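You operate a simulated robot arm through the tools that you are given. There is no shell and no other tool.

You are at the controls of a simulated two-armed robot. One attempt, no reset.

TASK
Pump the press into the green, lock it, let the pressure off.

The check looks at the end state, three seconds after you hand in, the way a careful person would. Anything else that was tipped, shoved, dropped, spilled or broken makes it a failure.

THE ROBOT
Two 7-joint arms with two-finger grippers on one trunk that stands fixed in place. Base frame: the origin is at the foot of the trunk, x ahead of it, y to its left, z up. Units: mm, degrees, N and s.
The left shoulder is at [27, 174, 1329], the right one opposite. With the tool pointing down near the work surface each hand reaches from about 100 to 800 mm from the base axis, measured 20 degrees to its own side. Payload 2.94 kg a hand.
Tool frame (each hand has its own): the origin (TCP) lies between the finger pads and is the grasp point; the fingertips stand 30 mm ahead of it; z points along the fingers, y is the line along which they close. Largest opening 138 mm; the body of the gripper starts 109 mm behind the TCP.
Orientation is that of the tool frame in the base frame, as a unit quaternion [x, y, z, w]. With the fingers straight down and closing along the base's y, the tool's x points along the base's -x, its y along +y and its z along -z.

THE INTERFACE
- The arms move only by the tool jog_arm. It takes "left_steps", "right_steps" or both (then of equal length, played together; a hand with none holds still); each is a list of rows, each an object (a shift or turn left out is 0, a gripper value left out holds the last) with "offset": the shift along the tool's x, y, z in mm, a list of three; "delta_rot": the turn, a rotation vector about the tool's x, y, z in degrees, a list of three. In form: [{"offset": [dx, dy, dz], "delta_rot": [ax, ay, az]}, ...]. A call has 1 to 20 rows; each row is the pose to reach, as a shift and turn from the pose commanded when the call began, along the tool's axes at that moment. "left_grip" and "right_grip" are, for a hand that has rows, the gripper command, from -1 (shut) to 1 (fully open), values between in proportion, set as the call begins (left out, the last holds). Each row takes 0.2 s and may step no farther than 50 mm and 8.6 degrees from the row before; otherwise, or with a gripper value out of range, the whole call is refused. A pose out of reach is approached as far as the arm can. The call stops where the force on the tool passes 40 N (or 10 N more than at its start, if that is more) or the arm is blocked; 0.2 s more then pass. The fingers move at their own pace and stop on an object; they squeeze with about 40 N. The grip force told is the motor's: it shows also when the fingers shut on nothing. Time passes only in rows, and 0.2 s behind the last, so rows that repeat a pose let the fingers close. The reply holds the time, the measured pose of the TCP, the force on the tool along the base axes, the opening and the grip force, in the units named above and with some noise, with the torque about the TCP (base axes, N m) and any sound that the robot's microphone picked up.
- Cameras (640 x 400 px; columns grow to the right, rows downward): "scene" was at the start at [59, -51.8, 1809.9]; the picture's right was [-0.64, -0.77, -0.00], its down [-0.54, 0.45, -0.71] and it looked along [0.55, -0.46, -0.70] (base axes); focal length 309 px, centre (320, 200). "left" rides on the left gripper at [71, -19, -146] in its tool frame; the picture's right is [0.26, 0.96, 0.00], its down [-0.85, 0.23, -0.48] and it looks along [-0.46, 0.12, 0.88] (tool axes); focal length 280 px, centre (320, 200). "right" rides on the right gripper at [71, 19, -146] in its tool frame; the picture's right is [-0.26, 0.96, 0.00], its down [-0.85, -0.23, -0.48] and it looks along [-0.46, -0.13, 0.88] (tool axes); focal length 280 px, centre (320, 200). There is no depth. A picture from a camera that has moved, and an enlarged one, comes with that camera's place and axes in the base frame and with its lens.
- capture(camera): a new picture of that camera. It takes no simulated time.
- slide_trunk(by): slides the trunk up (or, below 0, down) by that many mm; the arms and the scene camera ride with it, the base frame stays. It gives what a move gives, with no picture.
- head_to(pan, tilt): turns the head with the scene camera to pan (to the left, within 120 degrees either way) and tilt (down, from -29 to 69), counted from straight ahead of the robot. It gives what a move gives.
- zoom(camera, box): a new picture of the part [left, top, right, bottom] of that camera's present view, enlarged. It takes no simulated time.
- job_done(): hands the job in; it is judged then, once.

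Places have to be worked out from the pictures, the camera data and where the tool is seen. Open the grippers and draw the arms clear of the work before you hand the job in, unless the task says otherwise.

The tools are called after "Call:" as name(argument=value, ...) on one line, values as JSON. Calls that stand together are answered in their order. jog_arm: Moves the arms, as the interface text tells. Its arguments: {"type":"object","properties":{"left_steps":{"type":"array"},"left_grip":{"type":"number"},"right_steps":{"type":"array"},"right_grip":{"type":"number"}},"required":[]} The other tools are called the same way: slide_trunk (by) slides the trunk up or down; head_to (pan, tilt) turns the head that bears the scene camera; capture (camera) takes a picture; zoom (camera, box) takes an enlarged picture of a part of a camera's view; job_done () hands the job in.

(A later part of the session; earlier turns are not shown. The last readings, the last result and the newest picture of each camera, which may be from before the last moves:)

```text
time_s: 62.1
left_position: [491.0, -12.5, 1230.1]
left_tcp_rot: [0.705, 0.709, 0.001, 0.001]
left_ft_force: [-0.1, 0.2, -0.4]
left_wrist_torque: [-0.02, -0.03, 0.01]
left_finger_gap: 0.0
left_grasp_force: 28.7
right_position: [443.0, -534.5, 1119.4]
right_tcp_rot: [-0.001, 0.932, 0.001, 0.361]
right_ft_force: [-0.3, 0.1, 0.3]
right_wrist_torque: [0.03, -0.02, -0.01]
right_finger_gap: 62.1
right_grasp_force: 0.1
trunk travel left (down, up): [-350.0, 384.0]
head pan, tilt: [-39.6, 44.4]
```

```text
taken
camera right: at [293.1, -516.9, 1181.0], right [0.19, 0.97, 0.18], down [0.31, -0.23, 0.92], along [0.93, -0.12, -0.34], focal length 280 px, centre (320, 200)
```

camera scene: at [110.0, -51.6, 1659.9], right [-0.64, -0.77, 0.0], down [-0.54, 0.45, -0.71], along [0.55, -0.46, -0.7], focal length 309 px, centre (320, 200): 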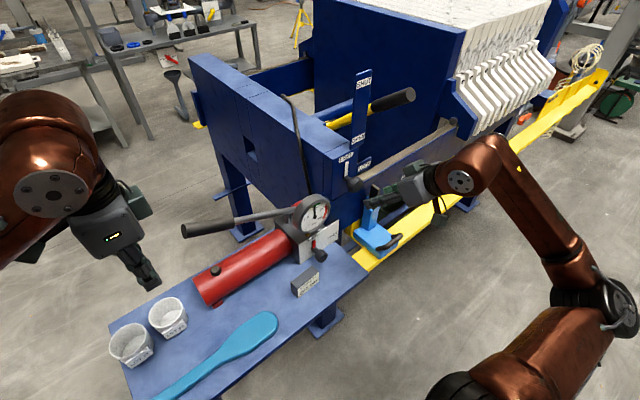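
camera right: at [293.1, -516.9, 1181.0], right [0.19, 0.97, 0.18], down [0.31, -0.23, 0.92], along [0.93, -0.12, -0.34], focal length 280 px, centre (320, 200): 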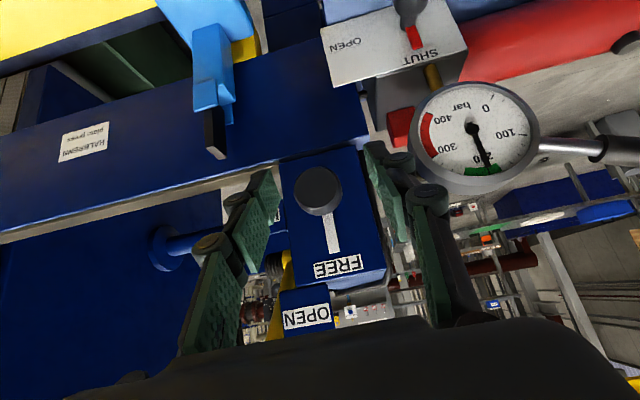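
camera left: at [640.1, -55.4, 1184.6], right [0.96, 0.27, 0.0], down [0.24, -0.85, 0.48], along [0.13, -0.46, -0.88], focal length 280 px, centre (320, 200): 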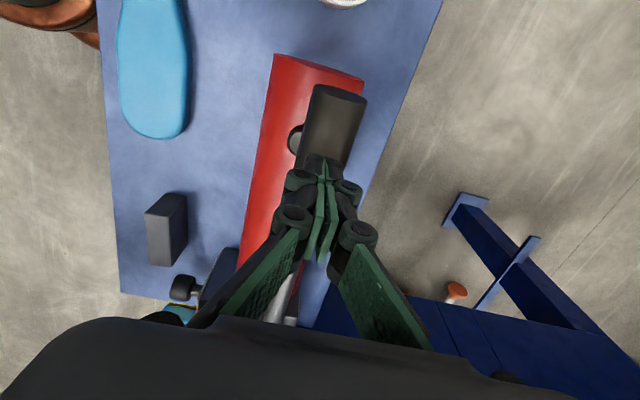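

The right hand is at (443,-535,1119) with the knob near the image centre. I'll zoom on it from both cameras to pin the depth down.

Call:
zoom(camera="right", box=[250, 130, 410, 290])

Call:
zoom(camera="scene", box=[310, 130, 430, 230])

```text
2.50 times, centred on (330, 210) of right
camera zoom: at [293.1, -516.9, 1181.0], right [0.19, 0.97, 0.18], down [0.31, -0.23, 0.92], along [0.93, -0.12, -0.34], focal length 701 px, centre (295, 175)
```

zoom: 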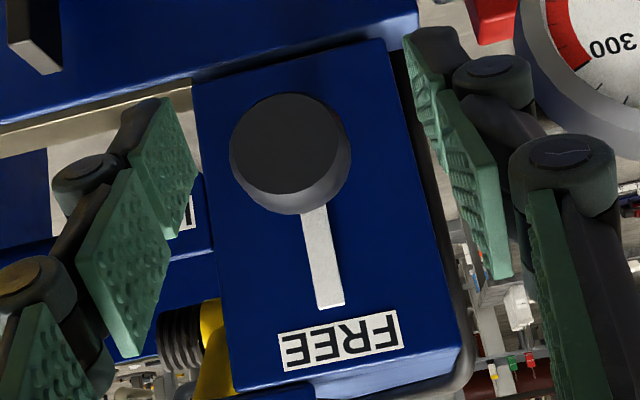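

```text
4.00 times, centred on (370, 180) of scene
camera zoom: at [110.0, -51.6, 1659.9], right [-0.64, -0.77, 0.0], down [-0.54, 0.45, -0.71], along [0.55, -0.46, -0.7], focal length 1234 px, centre (120, 280)
```

zoom: 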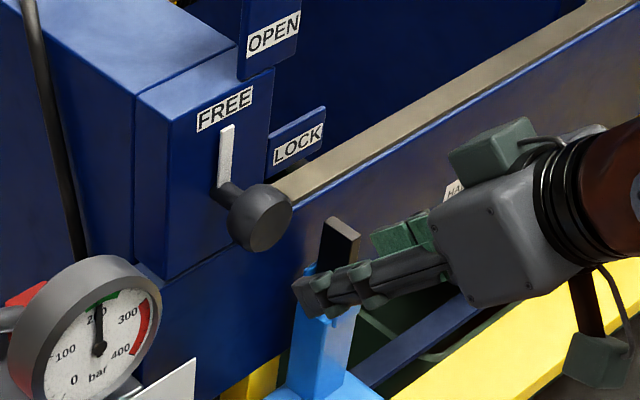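

Both cameras now agree closely: the knob's front face is at (549,-551.5,1074.5), it is 48 mm across, and its mounting face is at x≈597. I'll stage 100 mm back on the tool axis and test the reach there.

Call:
jog_arm(right_steps=[{"offset": [-27, -8.6, 4.5]}, {"offset": [-53.4, -17.2, 9]}], right_grip=0.07)

Call:
capture(camera="right")

```text
time_s: 62.7
left_position: [493.9, -10.7, 1229.9]
left_tcp_rot: [0.705, 0.71, 0.0, 0.0]
left_ft_force: [0.6, 0.6, -0.5]
left_wrist_torque: [0.02, 0.03, 0.02]
left_finger_gap: 0.0
left_grasp_force: 28.2
right_position: [498.5, -542.2, 1148.3]
right_tcp_rot: [-0.001, 0.933, 0.0, 0.361]
right_ft_force: [-0.4, 1.0, -0.6]
right_wrist_torque: [0.01, 0.0, 0.0]
right_finger_gap: 73.7
right_grasp_force: 0.1
right hand out of reach, approached as far as the arm can: row 2
trunk travel left (down, up): [-350.0, 384.0]
head pan, tilt: [-39.6, 44.4]
```

```text
taken
camera right: at [347.7, -523.7, 1209.8], right [0.19, 0.97, 0.18], down [0.31, -0.23, 0.92], along [0.93, -0.12, -0.34], focal length 280 px, centre (320, 200)
```

right: 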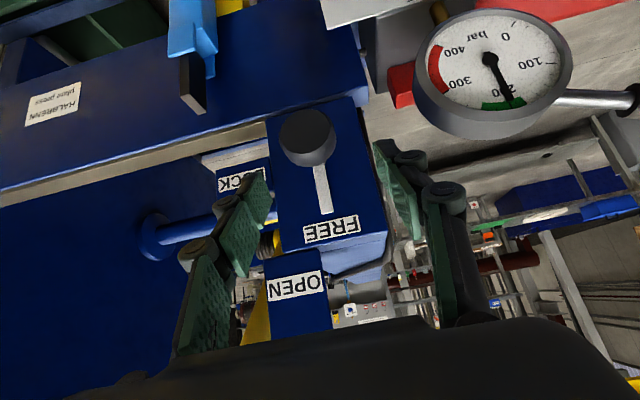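

The straight pose is at a joint limit here, short by about 10 mm in y. Leaning right suits this arm better, so I'll test a 30° lean at the matching staging point.

Call:
jog_arm(right_steps=[{"offset": [3.4, -11.6, 0], "delta_rot": [-5.5, 0, 5.1]}, {"offset": [6.8, -23.2, 0], "delta_rot": [-11.1, 0, 10.1]}, {"offset": [10.2, -34.8, 0], "delta_rot": [-16.6, 0, 15.2]}, {"offset": [13.7, -46.4, 0], "delta_rot": [-22.1, 0, 20.3]}])

Call:
capture(camera="right")

Call:
capture(camera="scene")

```text
time_s: 63.7
left_position: [493.9, -11.6, 1226.9]
left_tcp_rot: [0.704, 0.71, 0.0, -0.002]
left_ft_force: [0.5, -0.1, 0.5]
left_wrist_torque: [0.04, 0.09, -0.02]
left_finger_gap: 0.0
left_grasp_force: 28.5
right_position: [503.0, -556.9, 1131.0]
right_tcp_rot: [0.088, 0.905, 0.228, 0.349]
right_ft_force: [0.5, 0.2, 0.2]
right_wrist_torque: [0.04, 0.0, 0.04]
right_finger_gap: 74.0
right_grasp_force: 0.0
right hand out of reach, approached as far as the arm can: row 1, 2, 3, 4
trunk travel left (down, up): [-350.0, 384.0]
head pan, tilt: [-39.6, 44.4]
```

```text
taken
camera right: at [353.4, -569.9, 1194.4], right [0.2, 0.77, 0.61], down [0.31, -0.64, 0.7], along [0.93, 0.05, -0.36], focal length 280 px, centre (320, 200)
```

right: 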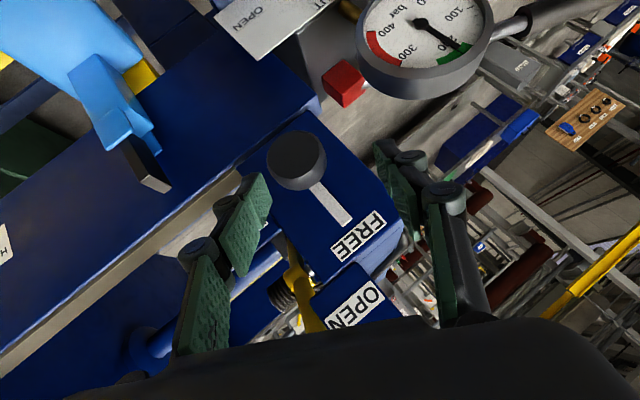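

```text
taken
camera scene: at [114.4, -53.8, 1659.3], right [-0.64, -0.77, 0.0], down [-0.54, 0.45, -0.71], along [0.55, -0.45, -0.7], focal length 309 px, centre (320, 200)
```

scene: 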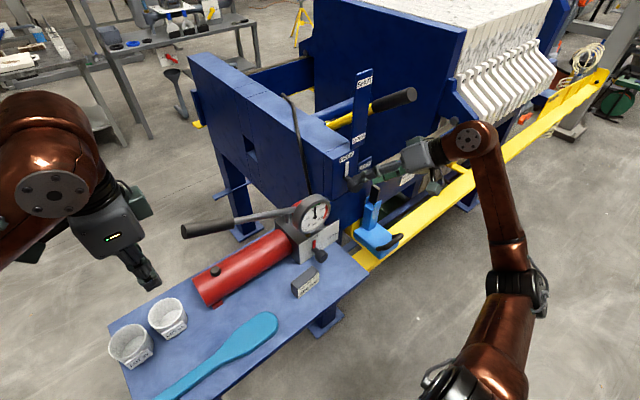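

The arm's limit here seems to be wrist flexion from the steep pitch. Nothing sits below the lock knob, so I'll use a nearly horizontal approach (12° down), staged 100 mm in front of it.

Call:
jog_arm(right_steps=[{"offset": [9.3, -2, -0.9], "delta_rot": [2.39, -5.85, -4.15]}, {"offset": [18.6, -4.1, -1.9], "delta_rot": [4.78, -11.7, -8.3]}, {"offset": [27.9, -6.1, -2.8], "delta_rot": [7.17, -17.55, -12.45]}, {"offset": [37.1, -8.1, -3.7], "delta_rot": [9.55, -23.4, -16.6]}, {"offset": [46.4, -10.2, -4.7], "delta_rot": [11.94, -29.25, -20.75]}, {"offset": [55.7, -12.2, -5.6], "delta_rot": [14.33, -35.1, -24.9]}])

Call:
capture(camera="right")

Call:
capture(camera="scene")

```text
time_s: 65.1
left_position: [491.1, -8.8, 1229.4]
left_tcp_rot: [0.705, 0.709, -0.001, 0.001]
left_ft_force: [0.5, 0.3, -0.1]
left_wrist_torque: [-0.05, 0.01, 0.02]
left_finger_gap: 0.3
left_grasp_force: 28.3
right_position: [459.4, -545.7, 1098.1]
right_tcp_rot: [0.011, 0.773, 0.009, 0.634]
right_ft_force: [-3.7, -1.5, -5.7]
right_wrist_torque: [0.02, -0.66, 0.2]
right_finger_gap: 73.8
right_grasp_force: 0.1
right hand out of reach, approached as far as the arm can: row 1, 2, 3, 4, 5
trunk travel left (down, up): [-350.0, 384.0]
head pan, tilt: [-39.6, 44.4]
```

```text
taken
camera right: at [303.2, -525.4, 1058.6], right [0.06, 0.96, 0.28], down [-0.3, -0.25, 0.92], along [0.95, -0.14, 0.27], focal length 280 px, centre (320, 200)
```

right: 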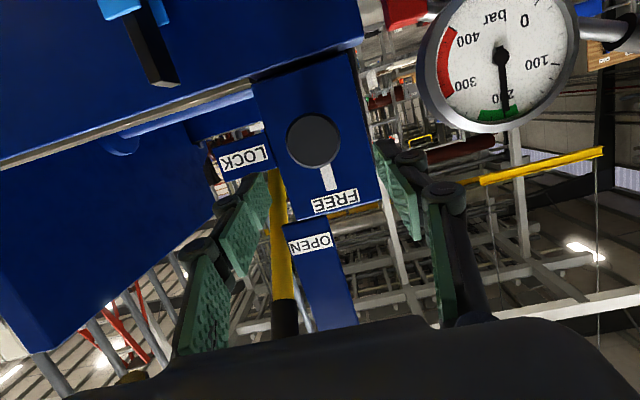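

```text
taken
camera scene: at [110.8, -49.0, 1659.8], right [-0.64, -0.77, 0.0], down [-0.54, 0.45, -0.71], along [0.55, -0.46, -0.7], focal length 309 px, centre (320, 200)
```

scene: 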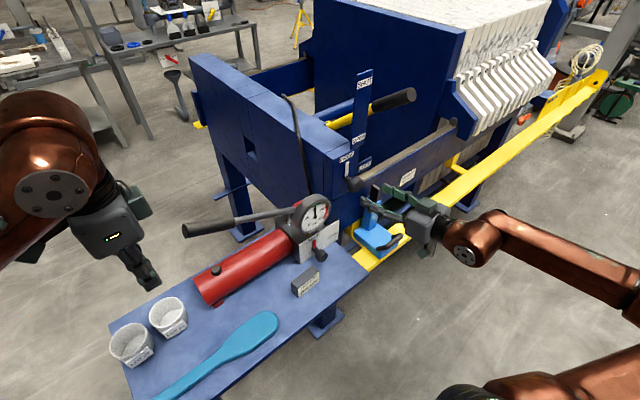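

The near-horizontal pose is reached at (459,-546,1098) and the knob is close to the tool axis. I'll let it settle and re-read the pose.

Call:
jog_arm(right_steps=[{"offset": [0, 0, 0]}, {"offset": [0, 0, 0]}])

Call:
zoom(camera="right", box=[230, 80, 390, 260])

Call:
zoom(camera="scene", box=[310, 140, 470, 260])

```text
time_s: 65.7
left_position: [491.3, -11.0, 1229.8]
left_tcp_rot: [0.705, 0.709, 0.0, 0.001]
left_ft_force: [-0.9, -0.6, 0.4]
left_wrist_torque: [0.0, -0.04, 0.02]
left_finger_gap: 0.0
left_grasp_force: 28.5
right_position: [457.8, -548.6, 1092.4]
right_tcp_rot: [0.012, 0.775, 0.009, 0.631]
right_ft_force: [-0.3, 0.7, -0.3]
right_wrist_torque: [0.0, 0.0, 0.0]
right_finger_gap: 73.6
right_grasp_force: 0.1
trunk travel left (down, up): [-350.0, 384.0]
head pan, tilt: [-39.6, 44.4]
```

```text
2.22 times, centred on (310, 170) of right
camera zoom: at [301.4, -528.1, 1056.1], right [0.06, 0.96, 0.28], down [-0.29, -0.26, 0.92], along [0.95, -0.14, 0.27], focal length 623 px, centre (342, 267)
```

zoom: 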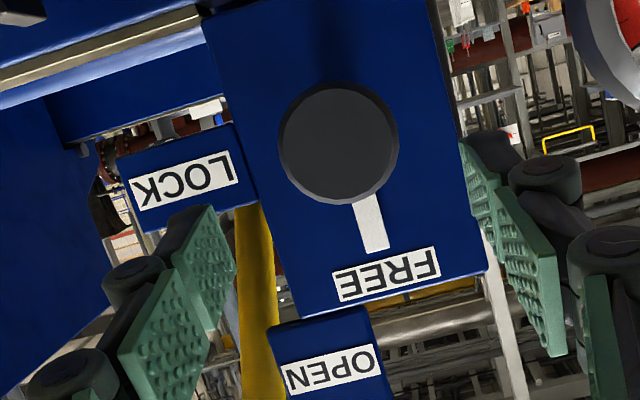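

```text
3.33 times, centred on (390, 200) of scene
camera zoom: at [110.2, -52.4, 1659.7], right [-0.64, -0.77, 0.0], down [-0.54, 0.45, -0.71], along [0.55, -0.46, -0.7], focal length 1029 px, centre (87, 200)
```

zoom: 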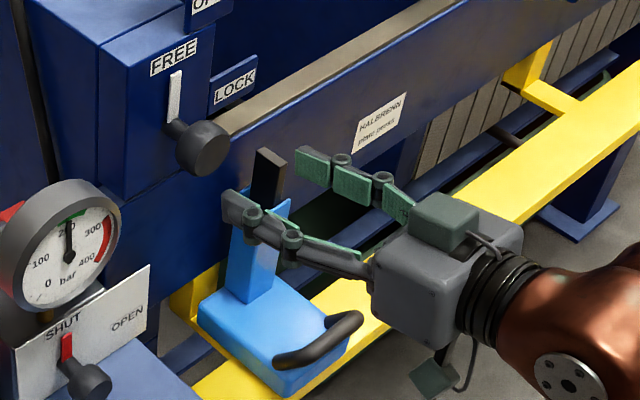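

Both cameras agree on the knob axis at y≈-551.5, z≈1075.5, with LOCK at the same height to the right. I'll pre-roll the hand 45° to the left at the staging point, so one grasp can give a full 90° turn if the wrist allows.

Call:
jog_arm(right_steps=[{"offset": [0.6, 1.8, 0], "delta_rot": [1.5, 0, -7.3]}, {"offset": [1.2, 3.6, 0], "delta_rot": [3, -0.1, -14.7]}, {"offset": [1.7, 5.4, 0], "delta_rot": [4.5, -0.1, -22]}, {"offset": [2.3, 7.2, 0], "delta_rot": [6, -0.2, -29.3]}, {"offset": [2.9, 9, 0], "delta_rot": [7.5, -0.2, -36.7]}, {"offset": [3.5, 10.8, 0], "delta_rot": [9.06, -0.3, -44]}, {"offset": [3.5, 10.8, 0], "delta_rot": [9.06, -0.3, -44]}])

Call:
capture(camera="right")

Call:
zoom(camera="scene", box=[310, 140, 470, 260])

```text
time_s: 67.3
left_position: [490.3, -10.5, 1229.7]
left_tcp_rot: [0.705, 0.709, 0.0, -0.001]
left_ft_force: [0.0, -0.1, 1.0]
left_wrist_torque: [0.0, 0.0, 0.0]
left_finger_gap: 0.0
left_grasp_force: 28.4
right_position: [455.3, -534.9, 1094.6]
right_tcp_rot: [-0.234, 0.72, -0.285, 0.588]
right_ft_force: [-0.9, -0.5, -1.2]
right_wrist_torque: [0.01, -0.05, 0.01]
right_finger_gap: 74.1
right_grasp_force: 0.0
trunk travel left (down, up): [-350.0, 384.0]
head pan, tilt: [-39.6, 44.4]
```

```text
taken
camera right: at [299.4, -550.7, 1053.0], right [0.05, 0.88, -0.47], down [-0.3, 0.47, 0.83], along [0.95, 0.1, 0.28], focal length 280 px, centre (320, 200)
```

right: 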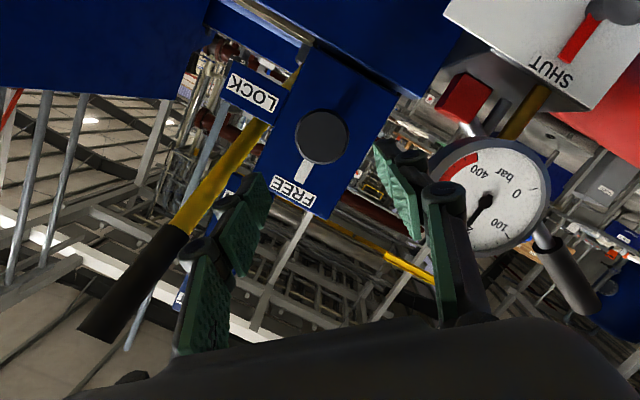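

```text
3.33 times, centred on (390, 200) of scene
camera zoom: at [110.6, -51.8, 1659.7], right [-0.64, -0.77, 0.0], down [-0.54, 0.45, -0.71], along [0.55, -0.46, -0.7], focal length 1029 px, centre (87, 200)
```

zoom: 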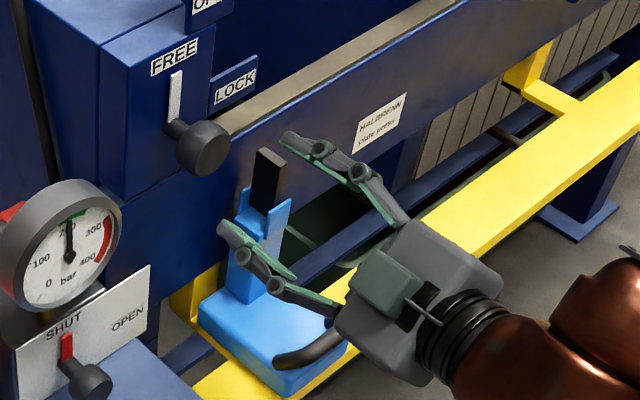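

The 45° left roll is reached and the knob sits at (322,140), on the tool axis. I'll advance to straddle it.

Call:
jog_arm(right_steps=[{"offset": [1.4, 0.2, 25]}, {"offset": [2.7, 0.4, 50]}, {"offset": [4.1, 0.6, 75]}, {"offset": [5, 0.8, 97]}])

Call:
capture(camera="right")

Call:
zoom(camera="scene", box=[310, 140, 470, 260])

```text
time_s: 68.3
left_position: [492.1, -11.1, 1229.9]
left_tcp_rot: [0.705, 0.709, 0.0, 0.0]
left_ft_force: [-0.5, -0.4, 0.5]
left_wrist_torque: [0.0, 0.01, -0.01]
left_finger_gap: 0.0
left_grasp_force: 28.3
right_position: [550.7, -552.4, 1074.3]
right_tcp_rot: [-0.234, 0.721, -0.283, 0.588]
right_ft_force: [0.9, -0.2, -0.7]
right_wrist_torque: [0.0, 0.03, -0.01]
right_finger_gap: 73.7
right_grasp_force: 0.1
trunk travel left (down, up): [-350.0, 384.0]
head pan, tilt: [-39.6, 44.4]
```

```text
taken
camera right: at [395.5, -566.8, 1033.3], right [0.05, 0.88, -0.47], down [-0.29, 0.47, 0.83], along [0.95, 0.1, 0.28], focal length 280 px, centre (320, 200)
```

right: 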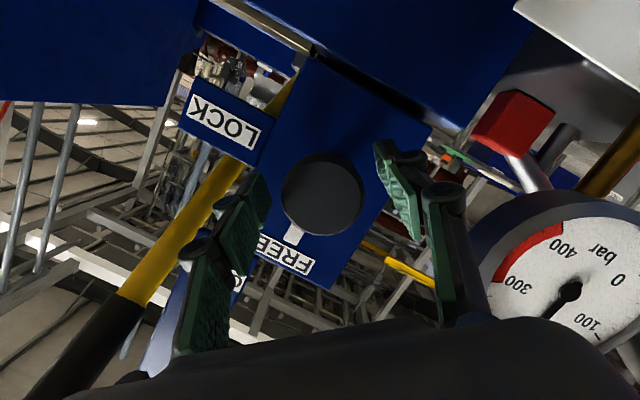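

```text
3.33 times, centred on (390, 200) of scene
camera zoom: at [111.4, -52.1, 1659.6], right [-0.64, -0.77, 0.0], down [-0.54, 0.45, -0.71], along [0.55, -0.46, -0.7], focal length 1029 px, centre (87, 200)
```

zoom: 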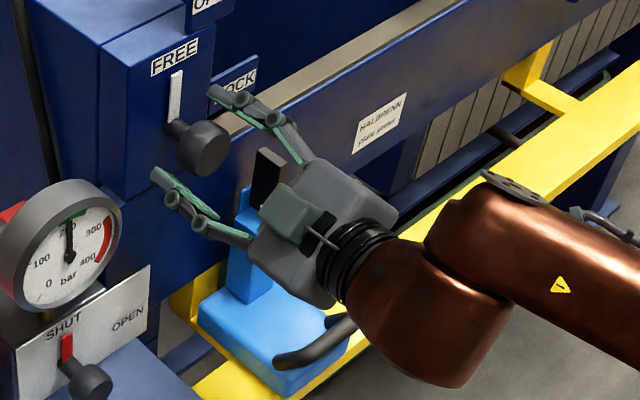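

The knob's front face is right at the pad centre, about (322,195). I'll go 5 mm further and close the right gripper on it.

Call:
jog_arm(right_steps=[{"offset": [0, 0, 5]}])

Call:
jog_arm(right_steps=[{"offset": [0, 0, 0]}, {"offset": [0, 0, 0]}, {"offset": [0, 0, 0]}, {"offset": [0, 0, 0]}], right_grip=-1)

Call:
capture(camera="right")

Call:
zoom(camera="scene", box=[310, 140, 470, 260])

```text
time_s: 68.7
left_position: [492.5, -11.5, 1229.7]
left_tcp_rot: [0.705, 0.71, 0.0, -0.001]
left_ft_force: [0.7, -0.2, 0.2]
left_wrist_torque: [-0.01, 0.02, -0.01]
left_finger_gap: 0.1
left_grasp_force: 28.2
right_position: [556.9, -553.0, 1074.8]
right_tcp_rot: [-0.233, 0.72, -0.285, 0.588]
right_ft_force: [0.2, -1.4, -0.1]
right_wrist_torque: [0.01, 0.01, -0.06]
right_finger_gap: 74.0
right_grasp_force: 0.1
trunk travel left (down, up): [-350.0, 384.0]
head pan, tilt: [-39.6, 44.4]
```

```text
time_s: 69.7
left_position: [490.2, -9.8, 1229.3]
left_tcp_rot: [0.704, 0.71, 0.0, 0.0]
left_ft_force: [0.2, 0.3, 0.1]
left_wrist_torque: [-0.01, 0.02, -0.02]
left_finger_gap: 0.2
left_grasp_force: 28.6
right_position: [555.0, -551.7, 1074.1]
right_tcp_rot: [-0.233, 0.721, -0.284, 0.587]
right_ft_force: [-5.5, 14.2, -14.6]
right_wrist_torque: [-0.01, -0.44, 0.47]
right_finger_gap: 45.8
right_grasp_force: 44.9
trunk travel left (down, up): [-350.0, 384.0]
head pan, tilt: [-39.6, 44.4]
```

```text
taken
camera right: at [399.8, -566.4, 1032.8], right [0.05, 0.88, -0.47], down [-0.29, 0.46, 0.84], along [0.95, 0.1, 0.28], focal length 280 px, centre (320, 200)
```

right: 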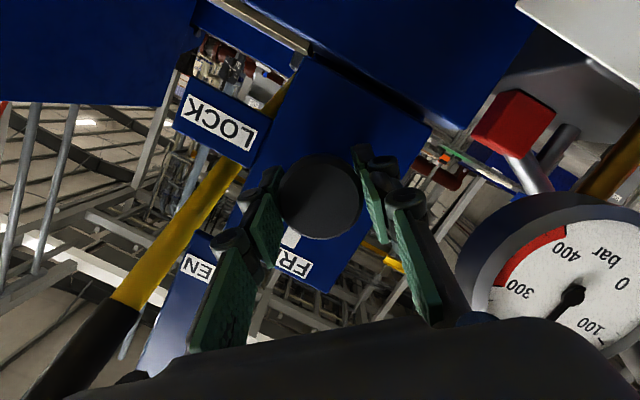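

```text
3.33 times, centred on (390, 200) of scene
camera zoom: at [111.1, -50.8, 1659.6], right [-0.64, -0.77, 0.0], down [-0.54, 0.45, -0.71], along [0.55, -0.46, -0.7], focal length 1029 px, centre (87, 200)
```

zoom: 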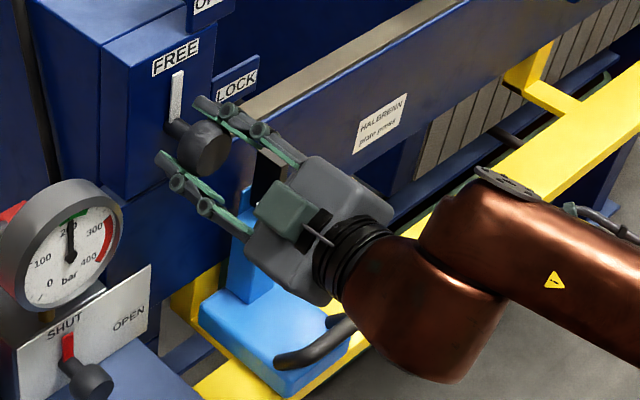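

Gripped at 46 mm with about 20 N of side load along the closing line, so I'm ~1–2 mm off centre. I'll shift 1.5 mm to relieve it and turn the first 45° clockwise toward LOCK.

Call:
jog_arm(right_steps=[{"offset": [0, 1.5, 0], "delta_rot": [-1.5, 0, 7.35]}, {"offset": [0, 1.5, 0], "delta_rot": [-3, 0, 14.7]}, {"offset": [0, 1.5, 0], "delta_rot": [-4.5, 0, 22.05]}, {"offset": [0, 1.5, 0], "delta_rot": [-6, 0, 29.4]}, {"offset": [0, 1.5, 0], "delta_rot": [-7.5, 0, 36.75]}, {"offset": [0, 1.5, 0], "delta_rot": [-9, 0, 44.1]}])

Call:
capture(camera="right")

Call:
zoom(camera="scene", box=[310, 140, 470, 260])

```text
time_s: 71.1
left_position: [491.7, -9.0, 1228.4]
left_tcp_rot: [0.705, 0.709, -0.001, 0.001]
left_ft_force: [0.7, 0.3, -0.4]
left_wrist_torque: [0.02, 0.02, -0.02]
left_finger_gap: 0.0
left_grasp_force: 28.1
right_position: [556.0, -549.2, 1073.3]
right_tcp_rot: [0.011, 0.776, 0.012, 0.63]
right_ft_force: [1.8, 18.5, -17.6]
right_wrist_torque: [-0.03, 0.06, 0.02]
right_finger_gap: 45.9
right_grasp_force: 44.6
trunk travel left (down, up): [-350.0, 384.0]
head pan, tilt: [-39.6, 44.4]
```

```text
taken
camera right: at [399.7, -530.8, 1035.4], right [0.05, 0.96, 0.29], down [-0.29, -0.26, 0.92], along [0.95, -0.13, 0.27], focal length 280 px, centre (320, 200)
```

right: 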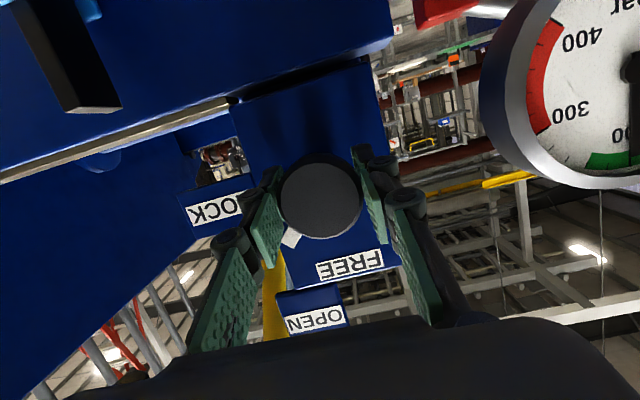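

```text
3.33 times, centred on (390, 200) of scene
camera zoom: at [112.5, -50.2, 1659.6], right [-0.64, -0.77, 0.0], down [-0.54, 0.45, -0.71], along [0.55, -0.46, -0.7], focal length 1029 px, centre (87, 200)
```

zoom: 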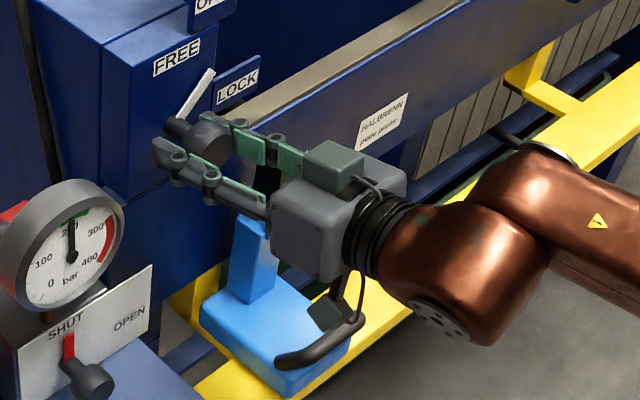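

The white pointer has turned 45° toward LOCK. A 25 N side load remains toward +y/-z, so I'll shift 1.5 mm each way to relieve it and check before finishing the turn.

Call:
jog_arm(right_steps=[{"offset": [1.5, 1.5, 0]}, {"offset": [1.5, 1.5, 0]}])

```text
time_s: 71.7
left_position: [492.7, -9.7, 1228.1]
left_tcp_rot: [0.705, 0.709, 0.0, 0.0]
left_ft_force: [-0.4, 0.1, 0.2]
left_wrist_torque: [0.03, 0.01, 0.0]
left_finger_gap: 0.0
left_grasp_force: 28.3
right_position: [555.4, -550.5, 1073.9]
right_tcp_rot: [0.01, 0.775, 0.013, 0.632]
right_ft_force: [4.1, 10.5, -9.3]
right_wrist_torque: [0.0, 0.67, -0.28]
right_finger_gap: 45.7
right_grasp_force: 44.8
trunk travel left (down, up): [-350.0, 384.0]
head pan, tilt: [-39.6, 44.4]
```

The side load dropped to about 14 N. Now I'll turn the remaining 45° toward LOCK.

Call:
jog_arm(right_steps=[{"offset": [0.7, 0.7, 0], "delta_rot": [-1.5, 0, 7.5]}, {"offset": [0.7, 0.7, 0], "delta_rot": [-3.1, 0, 15]}, {"offset": [0.7, 0.7, 0], "delta_rot": [-4.6, 0, 22.5]}, {"offset": [0.7, 0.7, 0], "delta_rot": [-6.2, 0, 30]}, {"offset": [0.7, 0.7, 0], "delta_rot": [-7.7, 0, 37.5]}, {"offset": [0.7, 0.7, 0], "delta_rot": [-9.3, 0, 45]}])

Call:
capture(camera="right")

Call:
zoom(camera="scene", box=[310, 140, 470, 260])

```text
time_s: 73.1
left_position: [490.9, -9.5, 1229.3]
left_tcp_rot: [0.704, 0.71, 0.0, 0.0]
left_ft_force: [-0.4, 0.4, 0.3]
left_wrist_torque: [0.0, -0.01, 0.03]
left_finger_gap: 0.1
left_grasp_force: 28.5
right_position: [554.6, -548.2, 1073.7]
right_tcp_rot: [0.253, 0.708, 0.316, 0.579]
right_ft_force: [10.3, 3.2, 5.3]
right_wrist_torque: [-0.93, 0.08, -0.38]
right_finger_gap: 45.7
right_grasp_force: 45.1
trunk travel left (down, up): [-350.0, 384.0]
head pan, tilt: [-39.6, 44.4]
```

```text
taken
camera right: at [399.7, -507.4, 1061.6], right [0.05, 0.46, 0.89], down [-0.3, -0.84, 0.45], along [0.95, -0.28, 0.09], focal length 280 px, centre (320, 200)
```

right: 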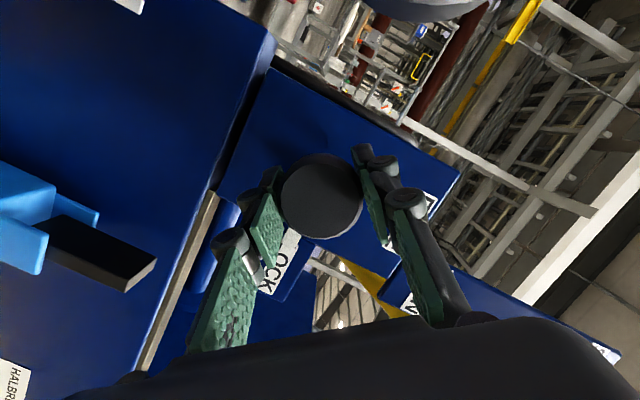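

```text
3.33 times, centred on (390, 200) of scene
camera zoom: at [111.8, -50.3, 1659.8], right [-0.64, -0.77, 0.0], down [-0.54, 0.45, -0.71], along [0.55, -0.46, -0.7], focal length 1029 px, centre (87, 200)
```

zoom: 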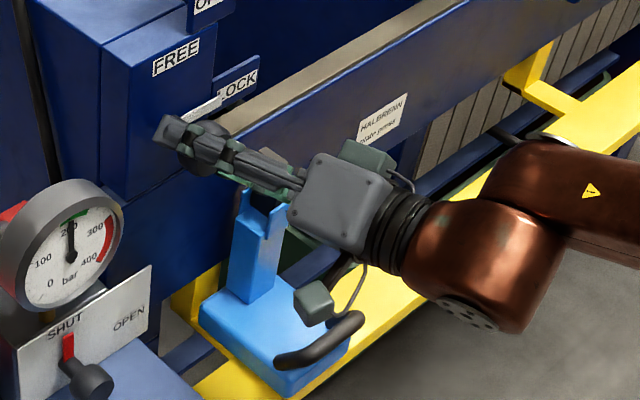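

The pointer now lies horizontally toward LOCK. I'll zoom in to confirm the angle before letting go.

Call:
zoom(camera="scene", box=[340, 140, 400, 200])

Call:
zoom(camera="right", box=[230, 120, 420, 300])

```text
6.67 times, centred on (370, 170) of scene
camera zoom: at [111.8, -50.3, 1659.8], right [-0.64, -0.77, 0.0], down [-0.54, 0.45, -0.71], along [0.55, -0.46, -0.7], focal length 2057 px, centre (-13, 400)
```

zoom: 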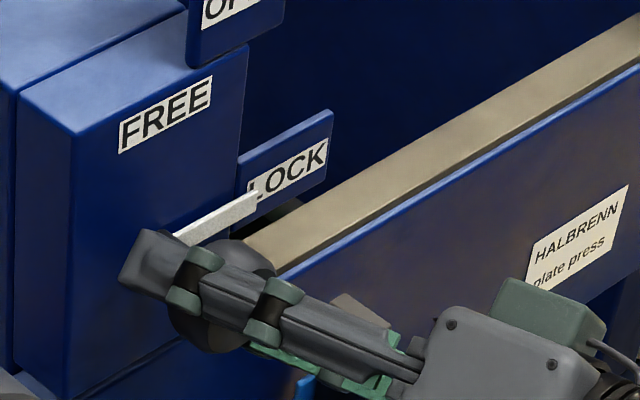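

```text
2.22 times, centred on (325, 210) of right
camera zoom: at [399.7, -507.4, 1061.6], right [0.05, 0.46, 0.89], down [-0.3, -0.84, 0.45], along [0.95, -0.28, 0.09], focal length 623 px, centre (309, 178)
```

zoom: 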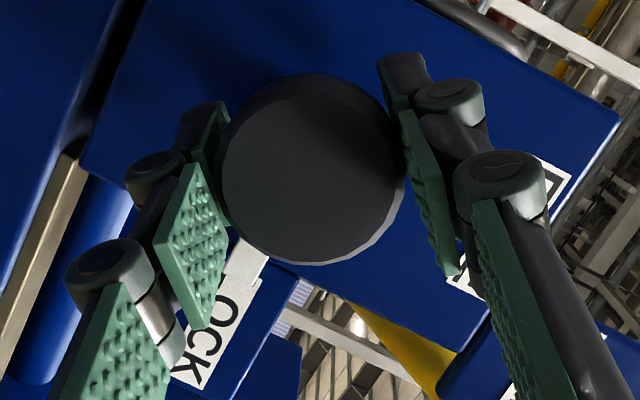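

The pointer tip rests on the LOCK label, level with it, and the torque shows it is against its stop. I'll open the fingers modestly and back straight out.

Call:
jog_arm(right_steps=[{"offset": [0, 0, 0]}, {"offset": [0, 0, 0]}, {"offset": [0, 0, -15]}, {"offset": [0, 0, -35]}, {"offset": [0, 0, -65]}, {"offset": [0, 0, -100]}, {"offset": [0, 0, -130]}], right_grip=-0.1)

Call:
capture(camera="right")

Call:
capture(camera="scene")

Call:
zoom(camera="scene", box=[280, 140, 400, 260])

```text
time_s: 74.7
left_position: [490.6, -10.5, 1229.0]
left_tcp_rot: [0.705, 0.709, 0.001, 0.001]
left_ft_force: [-0.6, 1.3, 0.1]
left_wrist_torque: [-0.03, -0.04, 0.01]
left_finger_gap: 0.0
left_grasp_force: 28.8
right_position: [480.1, -560.8, 1081.1]
right_tcp_rot: [0.254, 0.706, 0.315, 0.581]
right_ft_force: [-0.8, 0.3, 1.7]
right_wrist_torque: [0.0, 0.0, 0.04]
right_finger_gap: 62.3
right_grasp_force: 0.0
right hand out of reach, approached as far as the arm can: row 6, 7
trunk travel left (down, up): [-350.0, 384.0]
head pan, tilt: [-39.6, 44.4]
```

```text
taken
camera right: at [323.1, -520.1, 1067.9], right [0.04, 0.46, 0.89], down [-0.3, -0.84, 0.45], along [0.95, -0.29, 0.1], focal length 280 px, centre (320, 200)
```

right: 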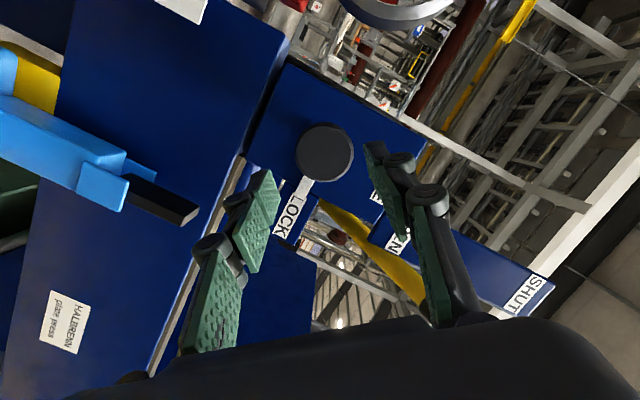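

```text
taken
camera scene: at [109.8, -51.6, 1659.8], right [-0.64, -0.77, 0.0], down [-0.54, 0.45, -0.71], along [0.55, -0.46, -0.7], focal length 309 px, centre (320, 200)
```

scene: 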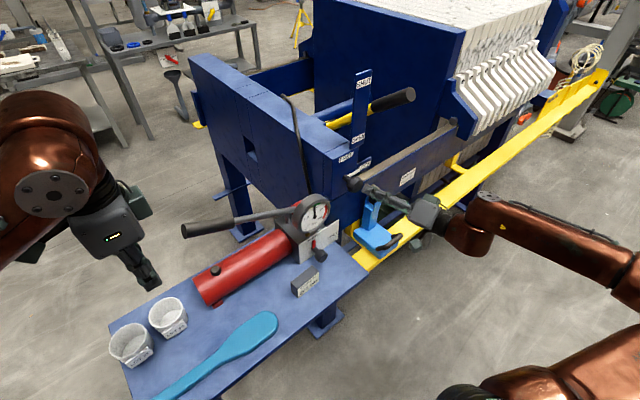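

```text
3.33 times, centred on (340, 200) of scene
camera zoom: at [109.8, -51.6, 1659.8], right [-0.64, -0.77, 0.0], down [-0.54, 0.45, -0.71], along [0.55, -0.46, -0.7], focal length 1029 px, centre (253, 200)
```

zoom: 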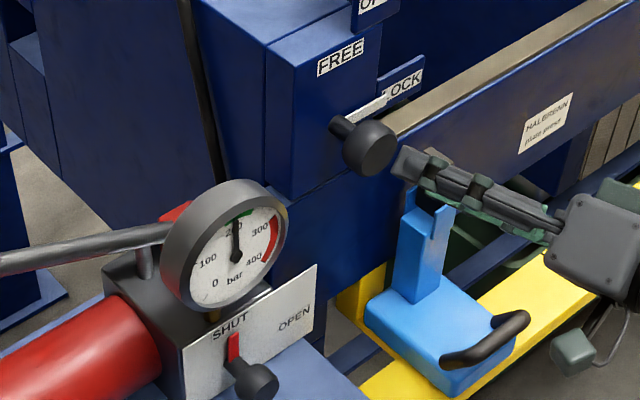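

The lock stays at LOCK, the valve is still SHUT and the gauge reads 200. I'll bring the right hand back to the 47° pitched pose in front of the pump for the release valve, keeping well clear of the gauge and the lock knob.

Call:
jog_arm(right_steps=[{"offset": [8, 6, -15], "delta_rot": [3.0, 4.3, -5.25]}, {"offset": [20, 18, -25], "delta_rot": [6.05, 8.6, -10.5]}, {"offset": [34, 31, -30], "delta_rot": [9.1, 12.9, -15.75]}, {"offset": [47, 44, -30], "delta_rot": [12.1, 17.15, -21]}, {"offset": [60, 57, -30], "delta_rot": [15.1, 21.4, -26.25]}, {"offset": [73, 70, -30], "delta_rot": [18.15, 25.7, -31.5]}, {"offset": [86, 83, -30], "delta_rot": [21.2, 30, -36.75]}, {"offset": [98.8, 95.2, -30.5], "delta_rot": [24.2, 34.3, -42]}, {"offset": [98.8, 95.2, -30.5], "delta_rot": [24.2, 34.3, -42]}])

Call:
capture(camera="right")

Call:
capture(camera="scene")

```text
time_s: 76.7
left_position: [490.6, -12.7, 1229.0]
left_tcp_rot: [0.705, 0.709, 0.001, 0.0]
left_ft_force: [-0.1, -0.1, -0.3]
left_wrist_torque: [0.04, -0.06, 0.01]
left_finger_gap: 0.0
left_grasp_force: 28.4
right_position: [429.8, -434.3, 1089.0]
right_tcp_rot: [0.0, 0.934, 0.001, 0.358]
right_ft_force: [-0.4, 0.2, 0.1]
right_wrist_torque: [0.06, -0.02, -0.02]
right_finger_gap: 62.0
right_grasp_force: 0.0
right hand out of reach, approached as far as the arm can: row 1, 2, 3, 4
trunk travel left (down, up): [-350.0, 384.0]
head pan, tilt: [-39.6, 44.4]
```

```text
taken
camera right: at [279.6, -416.1, 1151.9], right [0.2, 0.96, 0.18], down [0.31, -0.23, 0.92], along [0.93, -0.12, -0.35], focal length 280 px, centre (320, 200)
```

right: 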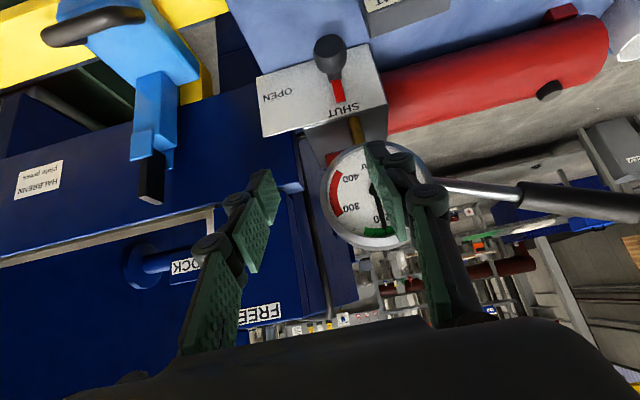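

```text
taken
camera scene: at [109.4, -52.9, 1659.8], right [-0.64, -0.77, 0.0], down [-0.54, 0.45, -0.71], along [0.55, -0.46, -0.7], focal length 309 px, centre (320, 200)
```

scene: 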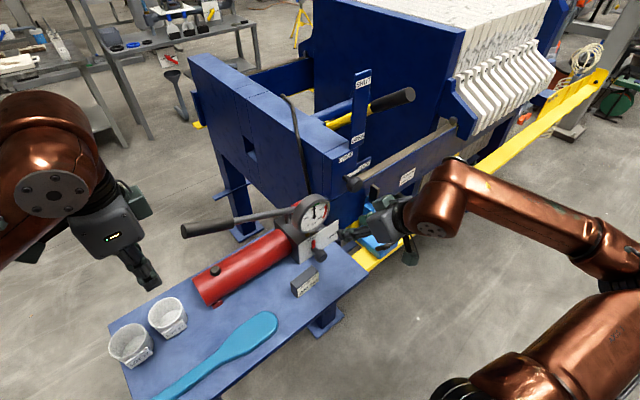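

The right hand is level in front of the pump and everything else looks undisturbed. I'll move to the staging point for the release knob with the fingers at 50 mm, narrow enough to clear the sign block.

Call:
jog_arm(right_steps=[{"offset": [15.8, 7.3, 28.7]}, {"offset": [31.5, 14.6, 57.4]}, {"offset": [47.3, 22, 86.1]}, {"offset": [63.1, 29.3, 114.8]}, {"offset": [63.1, 29.3, 114.8]}], right_grip=-0.275)

Call:
capture(camera="right")

Call:
zoom(camera="scene", box=[280, 150, 420, 300])

```text
time_s: 77.9
left_position: [490.1, -11.3, 1229.9]
left_tcp_rot: [0.705, 0.709, 0.0, 0.001]
left_ft_force: [-0.3, 0.3, 0.2]
left_wrist_torque: [0.02, -0.03, -0.05]
left_finger_gap: 0.0
left_grasp_force: 28.2
right_position: [459.8, -402.1, 963.7]
right_tcp_rot: [0.001, 0.934, 0.001, 0.357]
right_ft_force: [1.1, 0.2, 0.1]
right_wrist_torque: [-0.03, -0.01, 0.02]
right_finger_gap: 50.2
right_grasp_force: 0.1
trunk travel left (down, up): [-350.0, 384.0]
head pan, tilt: [-39.6, 44.4]
```

```text
taken
camera right: at [310.6, -384.2, 1026.2], right [0.2, 0.96, 0.18], down [0.31, -0.23, 0.92], along [0.93, -0.12, -0.35], focal length 280 px, centre (320, 200)
```

right: 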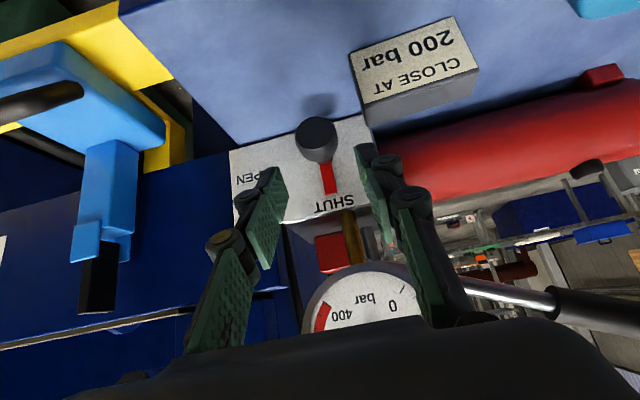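

```text
2.67 times, centred on (350, 225) of scene
camera zoom: at [110.2, -51.3, 1659.8], right [-0.64, -0.77, 0.0], down [-0.54, 0.45, -0.71], along [0.55, -0.46, -0.7], focal length 823 px, centre (240, 133)
```

zoom: 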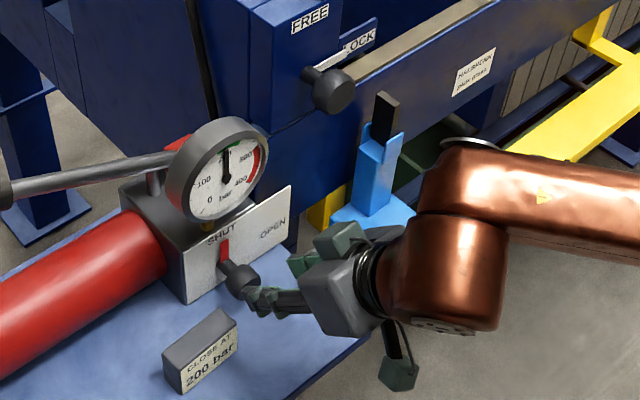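

The knob is 3.5 mm to the right of the tool axis, so I'll correct that and advance slowly onto it.

Call:
jog_arm(right_steps=[{"offset": [0.4, -3.4, 10]}, {"offset": [0.8, -3.4, 35]}, {"offset": [1.2, -3.4, 60]}, {"offset": [1.4, -3.4, 80]}, {"offset": [1.6, -3.4, 98]}])

Call:
capture(camera="right")

```text
time_s: 79.1
left_position: [491.7, -11.3, 1228.9]
left_tcp_rot: [0.706, 0.708, 0.0, -0.001]
left_ft_force: [-0.5, 1.7, 0.1]
left_wrist_torque: [-0.01, 0.03, 0.01]
left_finger_gap: 0.0
left_grasp_force: 28.4
right_position: [523.7, -407.1, 887.6]
right_tcp_rot: [0.001, 0.934, -0.001, 0.358]
right_ft_force: [-0.4, -0.5, 0.3]
right_wrist_torque: [-0.03, -0.04, -0.02]
right_finger_gap: 49.6
right_grasp_force: 0.0
trunk travel left (down, up): [-350.0, 384.0]
head pan, tilt: [-39.6, 44.4]
```

```text
taken
camera right: at [375.8, -388.6, 949.5], right [0.2, 0.96, 0.18], down [0.31, -0.23, 0.92], along [0.93, -0.12, -0.35], focal length 280 px, centre (320, 200)
```

right: 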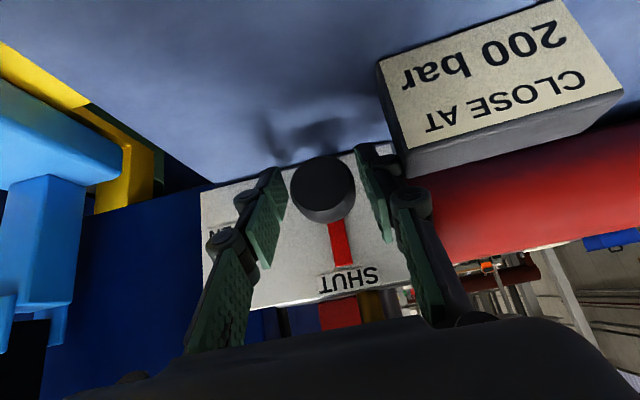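

The knob is centred, so I'll close on it.

Call:
jog_arm(right_steps=[{"offset": [0, 0, 0]}, {"offset": [0, 0, 0]}, {"offset": [0, 0, 0]}, {"offset": [0, 0, 0]}], right_grip=-1)

```text
time_s: 80.1
left_position: [490.7, -10.0, 1228.8]
left_tcp_rot: [0.705, 0.71, 0.0, 0.001]
left_ft_force: [0.1, 0.4, -0.5]
left_wrist_torque: [0.02, -0.01, -0.02]
left_finger_gap: 0.0
left_grasp_force: 28.4
right_position: [525.2, -405.5, 886.7]
right_tcp_rot: [0.0, 0.934, 0.001, 0.358]
right_ft_force: [-1.5, 9.8, -2.7]
right_wrist_torque: [0.01, -0.15, 0.18]
right_finger_gap: 36.3
right_grasp_force: 45.0
trunk travel left (down, up): [-350.0, 384.0]
head pan, tilt: [-39.6, 44.4]
```

Gripped at 36 mm with light side load. I'll turn the knob 45° clockwise, from SHUT toward OPEN, by leaning the hand right.

Call:
jog_arm(right_steps=[{"offset": [0, 0.6, 0], "delta_rot": [-5.6, 0, 5]}, {"offset": [0, 0.6, 0], "delta_rot": [-11.2, 0, 10]}, {"offset": [0, 0.5, 0], "delta_rot": [-16.8, 0, 15.1]}, {"offset": [0, 0.3, 0], "delta_rot": [-22.3, 0, 20.1]}, {"offset": [0, 0, 0], "delta_rot": [-27.9, 0, 25.1]}, {"offset": [0, -0.3, 0], "delta_rot": [-33.5, 0, 30.1]}])

Call:
capture(camera="right")

Call:
zoom(camera="scene", box=[280, 170, 400, 290])

```text
time_s: 81.5
left_position: [490.6, -11.4, 1229.9]
left_tcp_rot: [0.705, 0.709, 0.0, 0.0]
left_ft_force: [-0.3, 0.1, 0.5]
left_wrist_torque: [0.02, 0.0, 0.0]
left_finger_gap: 0.0
left_grasp_force: 28.4
right_position: [527.8, -410.3, 892.1]
right_tcp_rot: [0.117, 0.882, 0.3, 0.344]
right_ft_force: [2.4, -8.5, 14.0]
right_wrist_torque: [0.03, -1.1, -0.53]
right_finger_gap: 36.0
right_grasp_force: 44.7
right hand out of reach, approached as far as the arm can: row 6
trunk travel left (down, up): [-350.0, 384.0]
head pan, tilt: [-39.6, 44.4]
```

```text
taken
camera right: at [377.7, -433.1, 953.1], right [0.19, 0.66, 0.73], down [0.3, -0.75, 0.59], along [0.93, 0.11, -0.34], focal length 280 px, centre (320, 200)
```

right: 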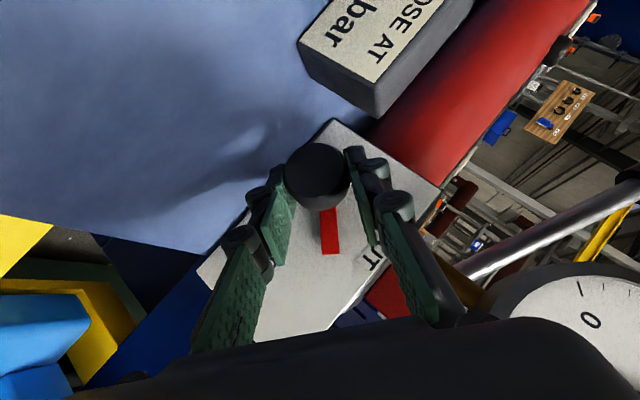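

```text
3.33 times, centred on (340, 230) of scene
camera zoom: at [110.4, -52.1, 1660.1], right [-0.64, -0.77, 0.0], down [-0.54, 0.45, -0.71], along [0.55, -0.46, -0.7], focal length 1029 px, centre (253, 100)
```

zoom: 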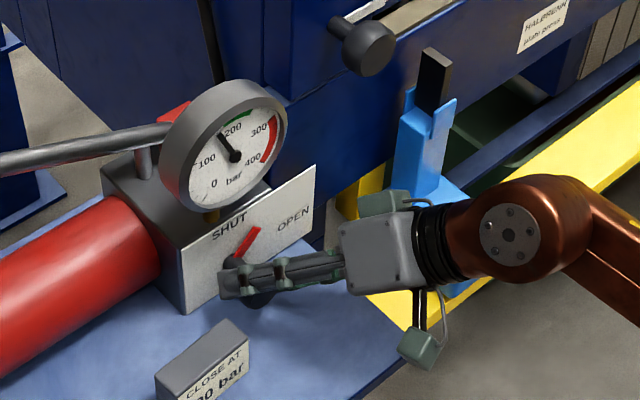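

The valve has turned ~37° and the gauge is already falling. I'll let go, back out, return to upright staging and repeat the turn.

Call:
jog_arm(right_steps=[{"offset": [0, 0, 0]}, {"offset": [0, 0, 0]}, {"offset": [0, 0, -20]}, {"offset": [0, 0, -45]}, {"offset": [0, 0, -75]}, {"offset": [0, 0, -100]}], right_grip=-0.2)

Call:
capture(camera="right")

Call:
zoom(camera="scene", box=[280, 130, 400, 290])

```text
time_s: 82.9
left_position: [492.5, -10.4, 1228.2]
left_tcp_rot: [0.705, 0.71, 0.0, 0.0]
left_ft_force: [0.2, -0.3, 0.2]
left_wrist_torque: [0.0, 0.01, 0.03]
left_finger_gap: 0.0
left_grasp_force: 28.7
right_position: [476.5, -439.5, 934.4]
right_tcp_rot: [0.12, 0.884, 0.299, 0.338]
right_ft_force: [-0.7, 0.2, -0.7]
right_wrist_torque: [0.04, -0.03, 0.04]
right_finger_gap: 55.1
right_grasp_force: 0.0
right hand out of reach, approached as far as the arm can: row 4, 6
trunk travel left (down, up): [-350.0, 384.0]
head pan, tilt: [-39.6, 44.4]
```

```text
taken
camera right: at [326.9, -461.5, 996.3], right [0.21, 0.66, 0.73], down [0.31, -0.75, 0.59], along [0.93, 0.1, -0.36], focal length 280 px, centre (320, 200)
```

right: 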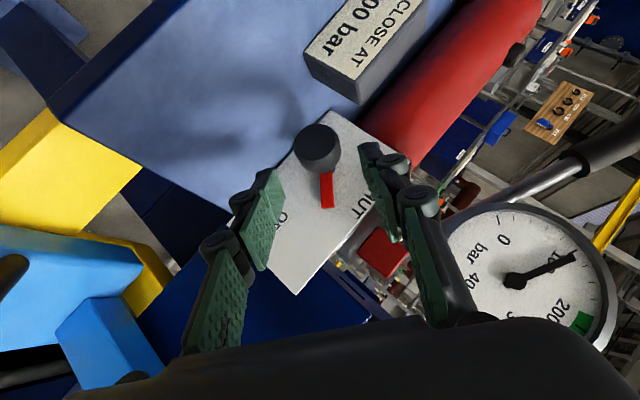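

```text
2.50 times, centred on (340, 210) of scene
camera zoom: at [111.6, -51.7, 1659.6], right [-0.64, -0.77, 0.0], down [-0.54, 0.45, -0.71], along [0.55, -0.46, -0.7], focal length 772 px, centre (270, 175)
```

zoom: 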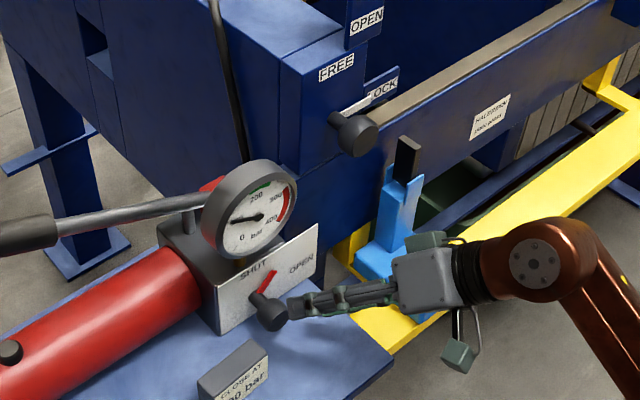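

Pressure is falling through about 80 bar, and the lock is still at LOCK. I'll return to upright staging for another turn.

Call:
jog_arm(right_steps=[{"offset": [2.5, 8.7, -8], "delta_rot": [5.5, 0, -5.1]}, {"offset": [5, 17.5, -12], "delta_rot": [11, 0, -10.2]}, {"offset": [7.6, 26.2, -12], "delta_rot": [16.6, 0, -15.4]}, {"offset": [10.1, 35, -12], "delta_rot": [22.1, 0, -20.5]}, {"offset": [12.6, 43.7, -11.9], "delta_rot": [27.6, 0, -25.6]}, {"offset": [12.6, 43.7, -11.9], "delta_rot": [27.6, 0, -25.6]}], right_grip=-0.275)

Call:
capture(camera="right")

```text
time_s: 84.3
left_position: [490.0, -11.0, 1230.4]
left_tcp_rot: [0.705, 0.709, 0.0, 0.0]
left_ft_force: [-0.4, -1.1, -0.5]
left_wrist_torque: [0.0, -0.01, -0.02]
left_finger_gap: 0.2
left_grasp_force: 28.3
right_position: [458.4, -403.6, 960.4]
right_tcp_rot: [-0.002, 0.933, -0.001, 0.359]
right_ft_force: [0.3, 0.5, -0.1]
right_wrist_torque: [0.01, 0.01, 0.02]
right_finger_gap: 50.2
right_grasp_force: 0.0
trunk travel left (down, up): [-350.0, 384.0]
head pan, tilt: [-39.6, 44.4]
```

```text
taken
camera right: at [308.4, -385.6, 1022.1], right [0.19, 0.97, 0.17], down [0.31, -0.23, 0.92], along [0.93, -0.12, -0.34], focal length 280 px, centre (320, 200)
```

right: 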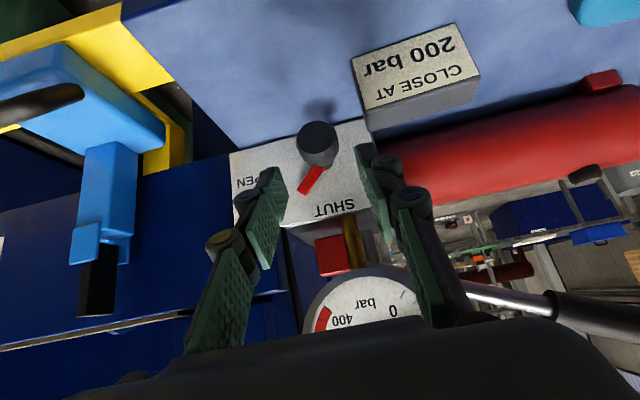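

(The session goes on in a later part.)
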